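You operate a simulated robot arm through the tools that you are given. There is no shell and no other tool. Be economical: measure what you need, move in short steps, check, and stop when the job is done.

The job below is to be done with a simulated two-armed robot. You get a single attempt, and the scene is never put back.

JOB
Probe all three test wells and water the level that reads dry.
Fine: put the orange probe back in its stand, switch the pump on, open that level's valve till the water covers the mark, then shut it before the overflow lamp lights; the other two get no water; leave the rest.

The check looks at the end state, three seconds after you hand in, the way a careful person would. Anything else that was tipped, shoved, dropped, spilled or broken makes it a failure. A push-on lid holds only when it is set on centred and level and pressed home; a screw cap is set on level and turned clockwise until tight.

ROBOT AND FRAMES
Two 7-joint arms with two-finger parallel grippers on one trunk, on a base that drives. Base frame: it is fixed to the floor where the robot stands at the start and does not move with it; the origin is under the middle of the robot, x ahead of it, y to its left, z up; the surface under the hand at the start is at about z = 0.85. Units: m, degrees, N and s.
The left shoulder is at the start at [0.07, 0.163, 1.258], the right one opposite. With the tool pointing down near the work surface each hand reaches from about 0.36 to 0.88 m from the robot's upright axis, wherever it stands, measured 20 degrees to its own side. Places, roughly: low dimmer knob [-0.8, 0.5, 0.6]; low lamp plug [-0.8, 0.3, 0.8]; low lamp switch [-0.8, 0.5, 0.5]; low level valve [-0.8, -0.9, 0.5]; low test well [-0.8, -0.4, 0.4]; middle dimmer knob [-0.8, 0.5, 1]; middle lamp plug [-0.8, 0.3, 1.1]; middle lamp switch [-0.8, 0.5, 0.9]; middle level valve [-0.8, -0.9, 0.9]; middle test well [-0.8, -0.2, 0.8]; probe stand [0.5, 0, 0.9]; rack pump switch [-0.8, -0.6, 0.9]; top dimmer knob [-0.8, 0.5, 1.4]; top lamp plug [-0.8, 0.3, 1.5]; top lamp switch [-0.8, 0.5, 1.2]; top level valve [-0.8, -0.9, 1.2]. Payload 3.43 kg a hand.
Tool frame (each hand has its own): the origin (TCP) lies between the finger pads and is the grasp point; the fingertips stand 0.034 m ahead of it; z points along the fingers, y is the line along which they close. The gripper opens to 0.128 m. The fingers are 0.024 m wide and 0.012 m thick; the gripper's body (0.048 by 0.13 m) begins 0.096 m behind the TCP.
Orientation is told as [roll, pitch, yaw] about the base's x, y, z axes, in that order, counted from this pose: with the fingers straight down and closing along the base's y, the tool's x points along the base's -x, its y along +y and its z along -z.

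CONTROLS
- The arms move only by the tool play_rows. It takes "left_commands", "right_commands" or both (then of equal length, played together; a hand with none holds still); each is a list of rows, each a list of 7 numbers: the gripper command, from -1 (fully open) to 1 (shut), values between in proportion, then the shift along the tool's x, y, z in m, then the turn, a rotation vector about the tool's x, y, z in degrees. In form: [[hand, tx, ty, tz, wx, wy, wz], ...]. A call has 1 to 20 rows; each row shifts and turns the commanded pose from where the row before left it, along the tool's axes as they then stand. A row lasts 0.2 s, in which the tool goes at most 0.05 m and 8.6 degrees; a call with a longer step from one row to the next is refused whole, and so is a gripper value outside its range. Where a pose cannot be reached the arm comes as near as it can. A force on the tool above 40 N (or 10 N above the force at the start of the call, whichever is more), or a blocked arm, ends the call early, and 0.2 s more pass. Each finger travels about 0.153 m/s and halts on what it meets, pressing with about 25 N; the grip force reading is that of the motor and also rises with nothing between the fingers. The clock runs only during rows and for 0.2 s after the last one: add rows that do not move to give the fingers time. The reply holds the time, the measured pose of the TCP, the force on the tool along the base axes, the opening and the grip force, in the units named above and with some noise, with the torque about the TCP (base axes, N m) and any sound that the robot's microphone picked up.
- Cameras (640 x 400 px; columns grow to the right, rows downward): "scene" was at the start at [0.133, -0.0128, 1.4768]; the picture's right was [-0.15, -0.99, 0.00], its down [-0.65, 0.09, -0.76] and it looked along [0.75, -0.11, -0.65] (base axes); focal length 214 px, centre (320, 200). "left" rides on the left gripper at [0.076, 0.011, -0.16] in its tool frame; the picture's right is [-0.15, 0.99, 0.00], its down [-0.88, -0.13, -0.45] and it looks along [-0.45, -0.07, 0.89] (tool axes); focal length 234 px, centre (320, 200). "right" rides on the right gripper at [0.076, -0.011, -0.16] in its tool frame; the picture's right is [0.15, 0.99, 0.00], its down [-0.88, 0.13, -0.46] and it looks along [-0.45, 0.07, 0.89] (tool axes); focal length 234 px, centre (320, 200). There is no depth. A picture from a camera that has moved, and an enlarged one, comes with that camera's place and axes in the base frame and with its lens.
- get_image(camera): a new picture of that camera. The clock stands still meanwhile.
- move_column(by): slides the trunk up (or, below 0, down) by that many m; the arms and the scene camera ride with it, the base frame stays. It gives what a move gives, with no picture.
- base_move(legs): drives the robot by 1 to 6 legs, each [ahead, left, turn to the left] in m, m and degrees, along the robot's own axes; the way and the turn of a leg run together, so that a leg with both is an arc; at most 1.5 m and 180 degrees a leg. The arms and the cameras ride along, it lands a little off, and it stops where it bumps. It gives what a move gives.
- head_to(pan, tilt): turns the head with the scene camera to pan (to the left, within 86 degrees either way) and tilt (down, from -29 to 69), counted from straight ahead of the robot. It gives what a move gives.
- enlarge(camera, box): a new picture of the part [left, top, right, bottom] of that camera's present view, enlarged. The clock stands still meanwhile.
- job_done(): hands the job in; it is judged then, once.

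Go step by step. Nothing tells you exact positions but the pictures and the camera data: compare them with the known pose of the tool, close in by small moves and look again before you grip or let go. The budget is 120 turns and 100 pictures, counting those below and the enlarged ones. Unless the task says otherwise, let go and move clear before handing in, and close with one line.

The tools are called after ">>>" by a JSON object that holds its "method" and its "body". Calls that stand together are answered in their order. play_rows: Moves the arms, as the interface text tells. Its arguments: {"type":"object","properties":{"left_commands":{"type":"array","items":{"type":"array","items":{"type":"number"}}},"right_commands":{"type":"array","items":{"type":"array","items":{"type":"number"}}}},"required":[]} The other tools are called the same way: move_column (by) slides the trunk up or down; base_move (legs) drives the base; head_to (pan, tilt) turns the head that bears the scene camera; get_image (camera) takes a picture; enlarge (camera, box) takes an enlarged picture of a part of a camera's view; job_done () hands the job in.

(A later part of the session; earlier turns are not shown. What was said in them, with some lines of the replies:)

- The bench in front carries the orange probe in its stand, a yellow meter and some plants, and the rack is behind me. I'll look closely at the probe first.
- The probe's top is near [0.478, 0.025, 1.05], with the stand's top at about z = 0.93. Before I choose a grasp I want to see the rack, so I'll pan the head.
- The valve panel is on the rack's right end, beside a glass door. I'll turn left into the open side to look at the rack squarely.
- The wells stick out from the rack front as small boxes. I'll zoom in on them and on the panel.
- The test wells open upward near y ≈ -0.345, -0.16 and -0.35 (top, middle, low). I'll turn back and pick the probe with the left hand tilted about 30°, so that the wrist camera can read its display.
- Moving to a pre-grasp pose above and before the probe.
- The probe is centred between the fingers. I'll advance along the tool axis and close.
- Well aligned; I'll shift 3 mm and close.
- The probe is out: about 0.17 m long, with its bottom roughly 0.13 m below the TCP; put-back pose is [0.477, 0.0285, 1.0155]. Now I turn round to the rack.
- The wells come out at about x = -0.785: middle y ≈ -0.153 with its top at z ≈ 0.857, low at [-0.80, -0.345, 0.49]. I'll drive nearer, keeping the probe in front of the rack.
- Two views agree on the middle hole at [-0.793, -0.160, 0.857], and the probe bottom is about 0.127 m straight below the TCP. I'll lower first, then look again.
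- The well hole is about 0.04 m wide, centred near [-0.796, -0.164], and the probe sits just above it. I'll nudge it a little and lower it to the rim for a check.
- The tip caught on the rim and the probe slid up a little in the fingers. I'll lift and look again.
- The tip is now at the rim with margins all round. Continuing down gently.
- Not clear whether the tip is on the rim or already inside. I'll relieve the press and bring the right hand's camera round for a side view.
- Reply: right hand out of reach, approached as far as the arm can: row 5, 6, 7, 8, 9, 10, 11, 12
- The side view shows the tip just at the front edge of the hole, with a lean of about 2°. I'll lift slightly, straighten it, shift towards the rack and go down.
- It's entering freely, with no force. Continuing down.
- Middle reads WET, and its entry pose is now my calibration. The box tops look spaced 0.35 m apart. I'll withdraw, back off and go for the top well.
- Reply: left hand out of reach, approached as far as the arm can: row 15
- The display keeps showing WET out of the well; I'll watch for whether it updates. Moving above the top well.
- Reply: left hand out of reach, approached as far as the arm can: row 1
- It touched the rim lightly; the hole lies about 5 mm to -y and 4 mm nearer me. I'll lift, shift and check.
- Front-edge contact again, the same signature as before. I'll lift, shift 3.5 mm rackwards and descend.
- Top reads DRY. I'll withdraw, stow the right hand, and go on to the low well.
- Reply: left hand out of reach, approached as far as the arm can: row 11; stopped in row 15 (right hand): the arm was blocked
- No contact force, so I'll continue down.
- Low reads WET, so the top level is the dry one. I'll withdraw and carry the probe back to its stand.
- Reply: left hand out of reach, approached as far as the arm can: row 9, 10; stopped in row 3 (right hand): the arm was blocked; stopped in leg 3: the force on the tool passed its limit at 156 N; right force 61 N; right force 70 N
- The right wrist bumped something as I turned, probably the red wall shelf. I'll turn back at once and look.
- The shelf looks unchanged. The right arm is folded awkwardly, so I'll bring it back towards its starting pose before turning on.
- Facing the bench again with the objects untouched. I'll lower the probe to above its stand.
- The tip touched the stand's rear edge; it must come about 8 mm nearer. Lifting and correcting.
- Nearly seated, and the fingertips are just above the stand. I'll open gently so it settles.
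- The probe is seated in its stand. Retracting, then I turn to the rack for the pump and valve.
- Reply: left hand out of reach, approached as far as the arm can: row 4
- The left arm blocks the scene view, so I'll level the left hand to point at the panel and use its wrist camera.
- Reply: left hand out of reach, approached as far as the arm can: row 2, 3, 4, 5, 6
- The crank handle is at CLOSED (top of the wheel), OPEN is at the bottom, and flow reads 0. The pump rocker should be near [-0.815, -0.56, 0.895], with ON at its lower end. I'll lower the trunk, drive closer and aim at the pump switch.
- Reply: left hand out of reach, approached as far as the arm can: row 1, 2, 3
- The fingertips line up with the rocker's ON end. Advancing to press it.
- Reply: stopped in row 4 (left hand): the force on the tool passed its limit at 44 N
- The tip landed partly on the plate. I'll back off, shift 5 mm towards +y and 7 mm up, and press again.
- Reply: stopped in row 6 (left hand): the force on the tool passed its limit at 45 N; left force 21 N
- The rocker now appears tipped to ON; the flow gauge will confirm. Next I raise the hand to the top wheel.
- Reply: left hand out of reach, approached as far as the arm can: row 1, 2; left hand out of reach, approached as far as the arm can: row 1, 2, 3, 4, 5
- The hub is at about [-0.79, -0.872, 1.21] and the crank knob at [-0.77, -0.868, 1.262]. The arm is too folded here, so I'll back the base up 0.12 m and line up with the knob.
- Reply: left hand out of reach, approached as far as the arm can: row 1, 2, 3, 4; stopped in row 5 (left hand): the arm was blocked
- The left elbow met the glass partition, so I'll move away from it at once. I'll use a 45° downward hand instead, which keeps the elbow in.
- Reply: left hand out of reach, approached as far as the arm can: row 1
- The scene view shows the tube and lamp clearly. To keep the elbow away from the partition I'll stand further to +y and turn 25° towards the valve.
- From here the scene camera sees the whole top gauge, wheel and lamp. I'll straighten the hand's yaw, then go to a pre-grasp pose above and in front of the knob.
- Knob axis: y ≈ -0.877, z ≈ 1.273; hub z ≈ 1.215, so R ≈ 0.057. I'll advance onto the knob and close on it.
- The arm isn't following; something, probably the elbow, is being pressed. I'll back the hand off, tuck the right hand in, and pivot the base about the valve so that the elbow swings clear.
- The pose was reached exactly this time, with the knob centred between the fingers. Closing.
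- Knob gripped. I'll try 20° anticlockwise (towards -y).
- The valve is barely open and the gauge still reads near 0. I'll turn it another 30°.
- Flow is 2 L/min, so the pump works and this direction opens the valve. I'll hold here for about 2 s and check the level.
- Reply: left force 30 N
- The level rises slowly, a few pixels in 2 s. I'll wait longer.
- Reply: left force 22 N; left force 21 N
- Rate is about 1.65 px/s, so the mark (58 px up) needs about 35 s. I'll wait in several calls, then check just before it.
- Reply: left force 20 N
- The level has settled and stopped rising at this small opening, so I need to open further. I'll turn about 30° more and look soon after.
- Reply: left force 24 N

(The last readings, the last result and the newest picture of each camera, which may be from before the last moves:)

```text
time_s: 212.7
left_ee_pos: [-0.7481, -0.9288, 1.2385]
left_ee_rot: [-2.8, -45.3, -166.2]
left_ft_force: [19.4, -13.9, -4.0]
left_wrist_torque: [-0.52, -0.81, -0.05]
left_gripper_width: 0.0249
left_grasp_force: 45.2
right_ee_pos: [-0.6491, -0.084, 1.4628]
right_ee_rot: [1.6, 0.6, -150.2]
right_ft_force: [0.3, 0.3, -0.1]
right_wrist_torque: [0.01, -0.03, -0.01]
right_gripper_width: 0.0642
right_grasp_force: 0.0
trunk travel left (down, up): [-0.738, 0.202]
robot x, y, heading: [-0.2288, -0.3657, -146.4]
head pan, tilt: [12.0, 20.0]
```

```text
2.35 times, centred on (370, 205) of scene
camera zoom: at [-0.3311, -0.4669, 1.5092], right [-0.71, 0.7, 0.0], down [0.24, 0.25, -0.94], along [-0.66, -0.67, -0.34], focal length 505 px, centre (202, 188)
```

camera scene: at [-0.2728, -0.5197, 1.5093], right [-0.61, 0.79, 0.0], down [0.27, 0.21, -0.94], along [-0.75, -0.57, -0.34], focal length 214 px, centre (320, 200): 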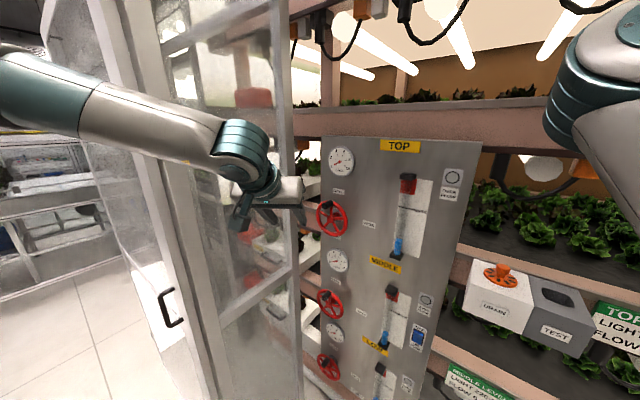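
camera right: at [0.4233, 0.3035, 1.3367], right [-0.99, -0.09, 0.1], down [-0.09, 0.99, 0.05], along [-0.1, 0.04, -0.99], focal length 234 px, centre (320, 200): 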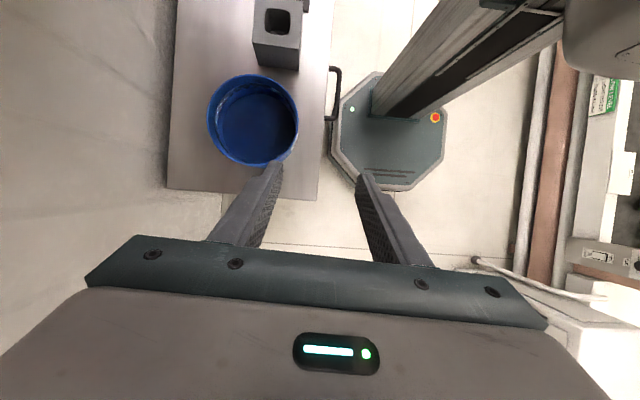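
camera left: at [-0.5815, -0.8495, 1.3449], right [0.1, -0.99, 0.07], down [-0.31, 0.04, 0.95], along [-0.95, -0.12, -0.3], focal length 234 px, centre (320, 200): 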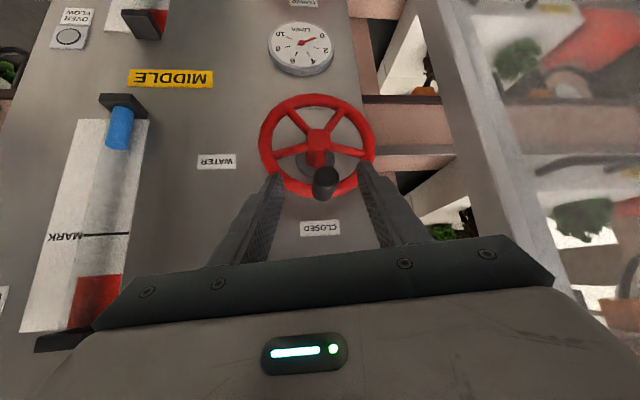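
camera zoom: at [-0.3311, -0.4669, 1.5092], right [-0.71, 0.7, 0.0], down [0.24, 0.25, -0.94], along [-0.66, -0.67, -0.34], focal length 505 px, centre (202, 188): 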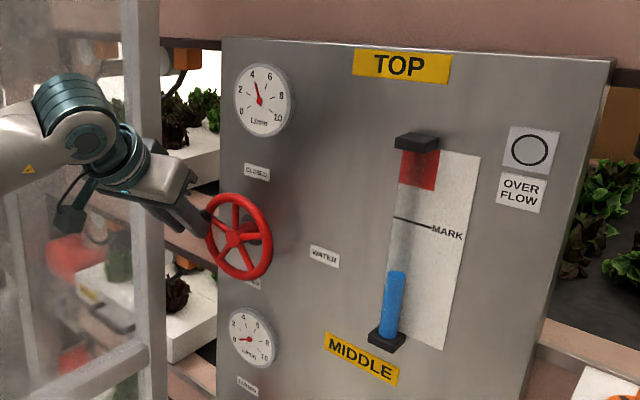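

Flow is now about 4 L/min and the level is creeping up. I'll hold 8 s, which is safe at any rate seen so far, and then check.

>>> {"method": "play_rows", "body": {"left_commands": [[1, 0, 0, 0, 0, 0, 0], [1, 0, 0, 0, 0, 0, 0], [1, 0, 0, 0, 0, 0, 0], [1, 0, 0, 0, 0, 0, 0], [1, 0, 0, 0, 0, 0, 0], [1, 0, 0, 0, 0, 0, 0], [1, 0, 0, 0, 0, 0, 0], [1, 0, 0, 0, 0, 0, 0], [1, 0, 0, 0, 0, 0, 0], [1, 0, 0, 0, 0, 0, 0], [1, 0, 0, 0, 0, 0, 0], [1, 0, 0, 0, 0, 0, 0], [1, 0, 0, 0, 0, 0, 0], [1, 0, 0, 0, 0, 0, 0], [1, 0, 0, 0, 0, 0, 0], [1, 0, 0, 0, 0, 0, 0], [1, 0, 0, 0, 0, 0, 0], [1, 0, 0, 0, 0, 0, 0], [1, 0, 0, 0, 0, 0, 0], [1, 0, 0, 0, 0, 0, 0]]}}

>>> {"method": "play_rows", "body": {"left_commands": [[1, 0, 0, 0, 0, 0, 0], [1, 0, 0, 0, 0, 0, 0], [1, 0, 0, 0, 0, 0, 0], [1, 0, 0, 0, 0, 0, 0], [1, 0, 0, 0, 0, 0, 0], [1, 0, 0, 0, 0, 0, 0], [1, 0, 0, 0, 0, 0, 0], [1, 0, 0, 0, 0, 0, 0], [1, 0, 0, 0, 0, 0, 0], [1, 0, 0, 0, 0, 0, 0], [1, 0, 0, 0, 0, 0, 0], [1, 0, 0, 0, 0, 0, 0], [1, 0, 0, 0, 0, 0, 0], [1, 0, 0, 0, 0, 0, 0], [1, 0, 0, 0, 0, 0, 0], [1, 0, 0, 0, 0, 0, 0], [1, 0, 0, 0, 0, 0, 0], [1, 0, 0, 0, 0, 0, 0], [1, 0, 0, 0, 0, 0, 0], [1, 0, 0, 0, 0, 0, 0]]}}

>>> {"method": "enlarge", "body": {"camera": "scene", "box": [240, 120, 500, 290]}}

```text
time_s: 216.9
left_ee_pos: [-0.7483, -0.9276, 1.2405]
left_ee_rot: [-2.9, -45.7, -166.2]
left_ft_force: [19.5, -14.6, 4.5]
left_wrist_torque: [-0.21, -0.33, -0.34]
left_gripper_width: 0.0246
left_grasp_force: 44.3
right_ee_pos: [-0.6488, -0.082, 1.4647]
right_ee_rot: [1.7, 0.4, -150.4]
right_ft_force: [-0.2, 0.1, -0.5]
right_wrist_torque: [0.0, -0.02, 0.02]
right_gripper_width: 0.0642
right_grasp_force: 0.1
trunk travel left (down, up): [-0.738, 0.202]
robot x, y, heading: [-0.2279, -0.3727, -146.6]
head pan, tilt: [12.0, 20.0]
```

```text
time_s: 221.1
left_ee_pos: [-0.7481, -0.9269, 1.2407]
left_ee_rot: [-2.9, -45.6, -166.1]
left_ft_force: [17.3, -17.5, 8.0]
left_wrist_torque: [-0.09, 0.02, -0.31]
left_gripper_width: 0.0247
left_grasp_force: 45.2
right_ee_pos: [-0.6487, -0.0822, 1.464]
right_ee_rot: [1.7, 0.5, -150.5]
right_ft_force: [0.3, 0.2, 0.7]
right_wrist_torque: [-0.01, 0.01, 0.0]
right_gripper_width: 0.0638
right_grasp_force: 0.1
trunk travel left (down, up): [-0.738, 0.202]
robot x, y, heading: [-0.227, -0.3696, -146.2]
head pan, tilt: [12.0, 20.0]
```

```text
2.35 times, centred on (370, 205) of scene
camera zoom: at [-0.3306, -0.4662, 1.5094], right [-0.71, 0.7, 0.0], down [0.24, 0.25, -0.94], along [-0.66, -0.67, -0.34], focal length 505 px, centre (202, 188)
```

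zoom: 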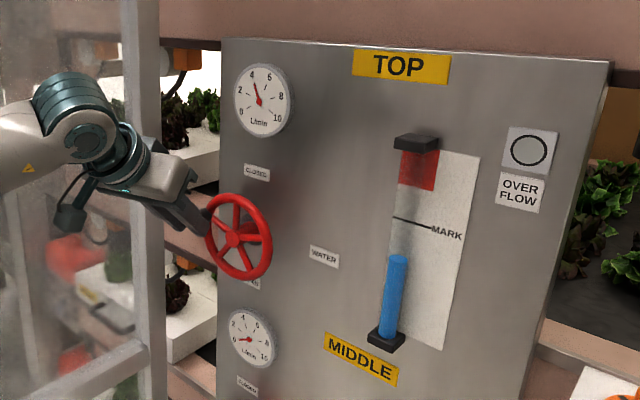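

Level 254 at about 4 L/min and 276 at 2 L/min: it settles in proportion to the flow, so the mark (218) needs about 8–9 L/min. I have one picture left; I'll open to roughly 140° and then verify.

>>> {"method": "play_rows", "body": {"left_commands": [[1, 0.0069, 0.0009, 0.0071, 0, 0, 0], [1, 0.0072, -0.0009, 0.0068, 0, 0, 0], [1, 0.0072, -0.0025, 0.0063, 0, 0, 0]]}}

```text
time_s: 221.9
left_ee_pos: [-0.7479, -0.9306, 1.2053]
left_ee_rot: [-3.0, -45.1, -165.7]
left_ft_force: [14.4, -27.7, -2.7]
left_wrist_torque: [0.14, -1.04, 0.23]
left_gripper_width: 0.0236
left_grasp_force: 44.7
right_ee_pos: [-0.6503, -0.0867, 1.4649]
right_ee_rot: [1.6, 0.6, -150.3]
right_ft_force: [-0.6, -0.4, -0.2]
right_wrist_torque: [0.01, -0.04, -0.03]
right_gripper_width: 0.0641
right_grasp_force: 0.1
trunk travel left (down, up): [-0.738, 0.202]
robot x, y, heading: [-0.2283, -0.3684, -146.3]
head pan, tilt: [12.0, 20.0]
```

>>> {"method": "play_rows", "body": {"left_commands": [[1, 0.0071, -0.0041, 0.0056, 0, 0, 0], [1, 0.0067, -0.0055, 0.0047, 0, 0, 0], [1, 0.0062, -0.0068, 0.0038, 0, 0, 0], [1, 0, 0, 0, 0, 0, 0]]}}

```text
time_s: 222.6
left_ee_pos: [-0.7479, -0.9236, 1.1845]
left_ee_rot: [-2.2, -44.7, -165.3]
left_ft_force: [7.1, -20.8, -8.9]
left_wrist_torque: [0.13, 0.86, -0.16]
left_gripper_width: 0.023
left_grasp_force: 45.6
right_ee_pos: [-0.6547, -0.0811, 1.4617]
right_ee_rot: [2.0, 0.6, -150.2]
right_ft_force: [0.4, 0.5, -0.4]
right_wrist_torque: [-0.1, -0.06, 0.01]
right_gripper_width: 0.0639
right_grasp_force: 0.1
trunk travel left (down, up): [-0.738, 0.202]
robot x, y, heading: [-0.2295, -0.3721, -146.3]
head pan, tilt: [12.0, 20.0]
stopped in row 3 (left hand): the force on the tool passed its limit at 52 N (the readings are from after the stop); the commanded pose is now the measured one
```

It stopped near 125–135°. I'll hold here 8 s for the level to settle, then use the last picture.

>>> {"method": "play_rows", "body": {"left_commands": [[1, 0, 0, 0, 0, 0, 0], [1, 0, 0, 0, 0, 0, 0], [1, 0, 0, 0, 0, 0, 0], [1, 0, 0, 0, 0, 0, 0], [1, 0, 0, 0, 0, 0, 0], [1, 0, 0, 0, 0, 0, 0], [1, 0, 0, 0, 0, 0, 0], [1, 0, 0, 0, 0, 0, 0], [1, 0, 0, 0, 0, 0, 0], [1, 0, 0, 0, 0, 0, 0], [1, 0, 0, 0, 0, 0, 0], [1, 0, 0, 0, 0, 0, 0], [1, 0, 0, 0, 0, 0, 0], [1, 0, 0, 0, 0, 0, 0], [1, 0, 0, 0, 0, 0, 0], [1, 0, 0, 0, 0, 0, 0], [1, 0, 0, 0, 0, 0, 0], [1, 0, 0, 0, 0, 0, 0], [1, 0, 0, 0, 0, 0, 0], [1, 0, 0, 0, 0, 0, 0]]}}

>>> {"method": "play_rows", "body": {"left_commands": [[1, 0, 0, 0, 0, 0, 0], [1, 0, 0, 0, 0, 0, 0], [1, 0, 0, 0, 0, 0, 0], [1, 0, 0, 0, 0, 0, 0], [1, 0, 0, 0, 0, 0, 0], [1, 0, 0, 0, 0, 0, 0], [1, 0, 0, 0, 0, 0, 0], [1, 0, 0, 0, 0, 0, 0], [1, 0, 0, 0, 0, 0, 0], [1, 0, 0, 0, 0, 0, 0], [1, 0, 0, 0, 0, 0, 0], [1, 0, 0, 0, 0, 0, 0]]}}

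>>> {"method": "enlarge", "body": {"camera": "scene", "box": [240, 120, 500, 290]}}

```text
time_s: 226.8
left_ee_pos: [-0.7478, -0.9232, 1.1857]
left_ee_rot: [-2.7, -44.7, -165.4]
left_ft_force: [12.5, -25.1, -16.5]
left_wrist_torque: [-0.02, -0.29, 0.09]
left_gripper_width: 0.023
left_grasp_force: 44.4
right_ee_pos: [-0.6523, -0.0875, 1.4631]
right_ee_rot: [1.7, 0.6, -150.3]
right_ft_force: [-0.3, 0.2, -0.5]
right_wrist_torque: [0.02, 0.0, -0.01]
right_gripper_width: 0.0638
right_grasp_force: 0.0
trunk travel left (down, up): [-0.738, 0.202]
robot x, y, heading: [-0.2282, -0.3692, -146.4]
head pan, tilt: [12.0, 20.0]
```

```text
time_s: 229.4
left_ee_pos: [-0.7471, -0.9233, 1.1855]
left_ee_rot: [-2.7, -44.8, -165.3]
left_ft_force: [11.7, -26.0, -14.4]
left_wrist_torque: [0.08, -0.35, 0.16]
left_gripper_width: 0.0229
left_grasp_force: 44.9
right_ee_pos: [-0.6522, -0.0874, 1.4637]
right_ee_rot: [1.7, 0.7, -150.2]
right_ft_force: [0.0, -0.3, -0.4]
right_wrist_torque: [0.0, 0.0, 0.05]
right_gripper_width: 0.0639
right_grasp_force: 0.1
trunk travel left (down, up): [-0.738, 0.202]
robot x, y, heading: [-0.2278, -0.3716, -146.4]
head pan, tilt: [12.0, 20.0]
```

```text
2.35 times, centred on (370, 205) of scene
camera zoom: at [-0.3343, -0.4708, 1.5088], right [-0.71, 0.7, 0.0], down [0.24, 0.25, -0.94], along [-0.66, -0.67, -0.35], focal length 505 px, centre (202, 188)
```

zoom: 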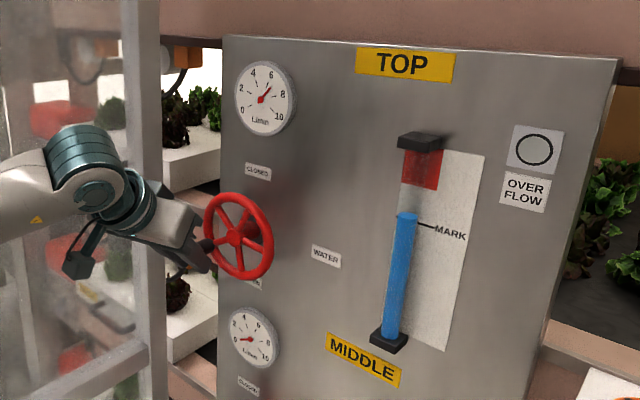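

The water now covers the mark (level just above it, flow about 6 L/min, lamp dark). I'll close at once, reversing the arc.

>>> {"method": "play_rows", "body": {"left_commands": [[1, -0.0072, 0.0033, -0.0059, 0, 0, 0], [1, -0.0073, 0.0016, -0.0066, 0, 0, 0], [1, -0.007, 0, -0.0069, 0, 0, 0], [1, -0.0067, -0.0016, -0.0072, 0, 0, 0], [1, -0.006, -0.0033, -0.0071, 0, 0, 0]]}}

```text
time_s: 230.6
left_ee_pos: [-0.7474, -0.9275, 1.2374]
left_ee_rot: [-2.6, -45.3, -165.4]
left_ft_force: [6.5, -38.6, 3.1]
left_wrist_torque: [-0.62, 0.11, 0.29]
left_gripper_width: 0.024
left_grasp_force: 44.9
right_ee_pos: [-0.651, -0.0871, 1.4643]
right_ee_rot: [1.6, 0.7, -150.3]
right_ft_force: [-0.1, -0.6, 1.3]
right_wrist_torque: [0.01, 0.01, 0.01]
right_gripper_width: 0.064
right_grasp_force: 0.1
trunk travel left (down, up): [-0.738, 0.202]
robot x, y, heading: [-0.2276, -0.369, -146.5]
head pan, tilt: [12.0, 20.0]
```

>>> {"method": "play_rows", "body": {"left_commands": [[1, -0.0053, -0.0018, -0.0069, 0, 0, 0], [1, -0.0043, -0.0062, -0.0064, 0, 0, 0], [1, -0.0033, -0.0074, -0.0058, 0, 0, 0]]}}

```text
time_s: 231.4
left_ee_pos: [-0.7464, -0.898, 1.2613]
left_ee_rot: [-2.5, -45.3, -166.0]
left_ft_force: [10.0, -7.9, 13.2]
left_wrist_torque: [-0.19, 0.37, 0.17]
left_gripper_width: 0.0213
left_grasp_force: 45.1
right_ee_pos: [-0.6495, -0.0794, 1.4632]
right_ee_rot: [1.9, 0.4, -150.4]
right_ft_force: [0.7, 0.2, -1.0]
right_wrist_torque: [-0.01, -0.06, 0.04]
right_gripper_width: 0.0638
right_grasp_force: 0.0
trunk travel left (down, up): [-0.738, 0.202]
robot x, y, heading: [-0.2287, -0.3671, -146.4]
head pan, tilt: [12.0, 20.0]
```

>>> {"method": "play_rows", "body": {"left_commands": [[1, -0.0018, -0.0083, -0.0048, 0, 0, 0], [1, -0.0006, -0.009, -0.0037, 0, 0, 0], [1, 0.0006, -0.009, -0.0026, 0, 0, 0], [1, 0, 0, 0, 0, 0, 0]]}}

```text
time_s: 232.2
left_ee_pos: [-0.7427, -0.877, 1.2582]
left_ee_rot: [-2.3, -43.4, -165.6]
left_ft_force: [8.9, -2.3, -8.1]
left_wrist_torque: [0.03, -0.17, 0.1]
left_gripper_width: 0.0
left_grasp_force: 33.3
right_ee_pos: [-0.6529, -0.0802, 1.4623]
right_ee_rot: [2.1, 0.4, -150.1]
right_ft_force: [0.5, 0.4, 0.4]
right_wrist_torque: [0.0, -0.01, 0.0]
right_gripper_width: 0.0639
right_grasp_force: 0.0
trunk travel left (down, up): [-0.738, 0.202]
robot x, y, heading: [-0.2278, -0.3684, -146.3]
head pan, tilt: [12.0, 20.0]
stopped in row 4 (left hand): the force on the tool passed its limit at 47 N (the readings are from after the stop); the commanded pose is now the measured one
```

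The knob slipped out near the end of travel. I'll back out horizontally and re-grip it, centred on the closed position.

>>> {"method": "play_rows", "body": {"left_commands": [[1, 0.0204, 0.0071, -0.0207, 0, 0, 0], [1, 0.0204, 0.0071, -0.0207, 0, 0, 0], [0.5, -0.032, 0, -0.0315, 0, 0, 0], [-0.5, -0.032, 0, -0.0315, 0, 0, 0], [-0.5, 0, 0, 0, 0, 0, 0]]}}

```text
time_s: 233.4
left_ee_pos: [-0.6859, -0.8801, 1.3497]
left_ee_rot: [-2.3, -43.8, -165.8]
left_ft_force: [0.4, -0.6, -0.1]
left_wrist_torque: [0.01, -0.01, -0.01]
left_gripper_width: 0.096
left_grasp_force: 0.1
right_ee_pos: [-0.6533, -0.0823, 1.4626]
right_ee_rot: [1.8, 0.6, -150.3]
right_ft_force: [0.1, 0.7, 0.2]
right_wrist_torque: [0.03, 0.01, -0.03]
right_gripper_width: 0.0642
right_grasp_force: 0.0
trunk travel left (down, up): [-0.738, 0.202]
robot x, y, heading: [-0.2242, -0.3652, -146.2]
head pan, tilt: [12.0, 20.0]
```

>>> {"method": "play_rows", "body": {"left_commands": [[-0.5, 0, -0.0225, 0, 0, 0, 0], [-0.5, 0.0001, 0, 0.0312, 0, 0, 0], [-0.5, 0.0001, 0, 0.0312, 0, 0, 0], [-0.5, 0.0001, 0, 0.0312, 0, 0, 0], [-0.5, 0, 0, 0, 0, 0, 0]]}}

```text
time_s: 234.6
left_ee_pos: [-0.7536, -0.8695, 1.2819]
left_ee_rot: [-2.3, -43.7, -166.0]
left_ft_force: [-0.3, -0.9, 0.1]
left_wrist_torque: [0.01, 0.01, 0.01]
left_gripper_width: 0.0962
left_grasp_force: 0.1
right_ee_pos: [-0.6527, -0.0807, 1.4628]
right_ee_rot: [1.8, 0.7, -150.3]
right_ft_force: [-0.1, -0.6, -0.8]
right_wrist_torque: [-0.01, -0.02, -0.01]
right_gripper_width: 0.0641
right_grasp_force: 0.0
trunk travel left (down, up): [-0.738, 0.202]
robot x, y, heading: [-0.2274, -0.3649, -146.5]
head pan, tilt: [12.0, 20.0]
```

No contact going in. Closing now should draw the knob back to the top stop.

>>> {"method": "play_rows", "body": {"left_commands": [[0, 0, 0, 0, 0, 0, 0], [0.4, 0, 0, 0, 0, 0, 0], [0.7, 0, 0, 0, 0, 0, 0], [1, 0, 0, 0, 0, 0, 0], [1, 0, 0, 0, 0, 0, 0]]}}

```text
time_s: 235.8
left_ee_pos: [-0.7533, -0.8747, 1.2819]
left_ee_rot: [-2.4, -43.9, -165.5]
left_ft_force: [0.3, -19.4, 9.0]
left_wrist_torque: [-0.63, -0.22, -0.45]
left_gripper_width: 0.027
left_grasp_force: 45.4
right_ee_pos: [-0.6522, -0.0832, 1.4629]
right_ee_rot: [1.8, 0.6, -150.1]
right_ft_force: [0.8, -0.6, -0.6]
right_wrist_torque: [0.0, 0.02, 0.03]
right_gripper_width: 0.0642
right_grasp_force: 0.0
trunk travel left (down, up): [-0.738, 0.202]
robot x, y, heading: [-0.2241, -0.3691, -146.1]
head pan, tilt: [12.0, 20.0]
```

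The same reading as the initial closed grip. I'll push a little further clockwise to confirm the stop.

>>> {"method": "play_rows", "body": {"left_commands": [[1, 0, -0.003, 0, 0, 0, 0], [1, 0, -0.003, 0, 0, 0, 0], [1, 0, -0.003, 0, 0, 0, 0], [1, 0, 0, 0, 0, 0, 0]]}}

```text
time_s: 236.6
left_ee_pos: [-0.7546, -0.8745, 1.283]
left_ee_rot: [-1.8, -43.8, -164.9]
left_ft_force: [5.7, -21.2, -5.1]
left_wrist_torque: [-0.43, 0.76, -1.0]
left_gripper_width: 0.0275
left_grasp_force: 44.9
right_ee_pos: [-0.655, -0.0836, 1.4617]
right_ee_rot: [1.9, 0.6, -150.1]
right_ft_force: [-0.4, 1.3, -0.6]
right_wrist_torque: [-0.08, -0.04, 0.03]
right_gripper_width: 0.0641
right_grasp_force: 0.1
trunk travel left (down, up): [-0.738, 0.202]
robot x, y, heading: [-0.2244, -0.367, -146.1]
head pan, tilt: [12.0, 20.0]
stopped in row 3 (left hand): the force on the tool passed its limit at 41 N (the readings are from after the stop); the commanded pose is now the measured one
```

The knob is hard against its closed stop: no movement at 41 N. Releasing and moving clear.

>>> {"method": "play_rows", "body": {"left_commands": [[0.4, 0, 0, 0, 0, 0, 0], [-0.2, 0, 0, 0, 0, 0, 0], [-0.3, 0, 0, 0, 0, 0, 0], [-0.3, 0, 0, -0.03, 0, 0, 0], [-0.3, 0, 0, -0.03, 0, 0, 0], [-0.3, 0, 0, -0.03, 0, 0, 0]]}}

```text
time_s: 238.0
left_ee_pos: [-0.6928, -0.8566, 1.3511]
left_ee_rot: [-2.0, -43.8, -165.5]
left_ft_force: [0.1, 0.5, -0.7]
left_wrist_torque: [0.01, -0.01, -0.01]
left_gripper_width: 0.0833
left_grasp_force: 0.1
right_ee_pos: [-0.6533, -0.0815, 1.4624]
right_ee_rot: [1.9, 0.6, -150.3]
right_ft_force: [0.8, 0.3, -0.8]
right_wrist_torque: [0.0, -0.02, -0.01]
right_gripper_width: 0.064
right_grasp_force: 0.1
trunk travel left (down, up): [-0.738, 0.202]
robot x, y, heading: [-0.2258, -0.3672, -146.2]
head pan, tilt: [12.0, 20.0]
```

The hand is clear, the valve is shut, the pump is on and the probe is in its stand, so I'm handing in.

>>> {"method": "job_done", "body": {}}

```text
The job is handed in.
```

I probed all three wells (top DRY, middle and low WET) and watered only the top level. The water was above the mark and the overflow lamp dark in my last picture, taken just before I shut the valve. I had no pictures left to check the level after that. I judged the valve closed by feel, as the handle would not move at 41 N against its stop. The probe is back in its stand and the pump is on. While turning, the right arm knocked something hard (156 N), probably the red shelf. The left elbow also pressed against something, probably the glass partition. The shelf looked unchanged afterwards, and I saw no damage to the partition.
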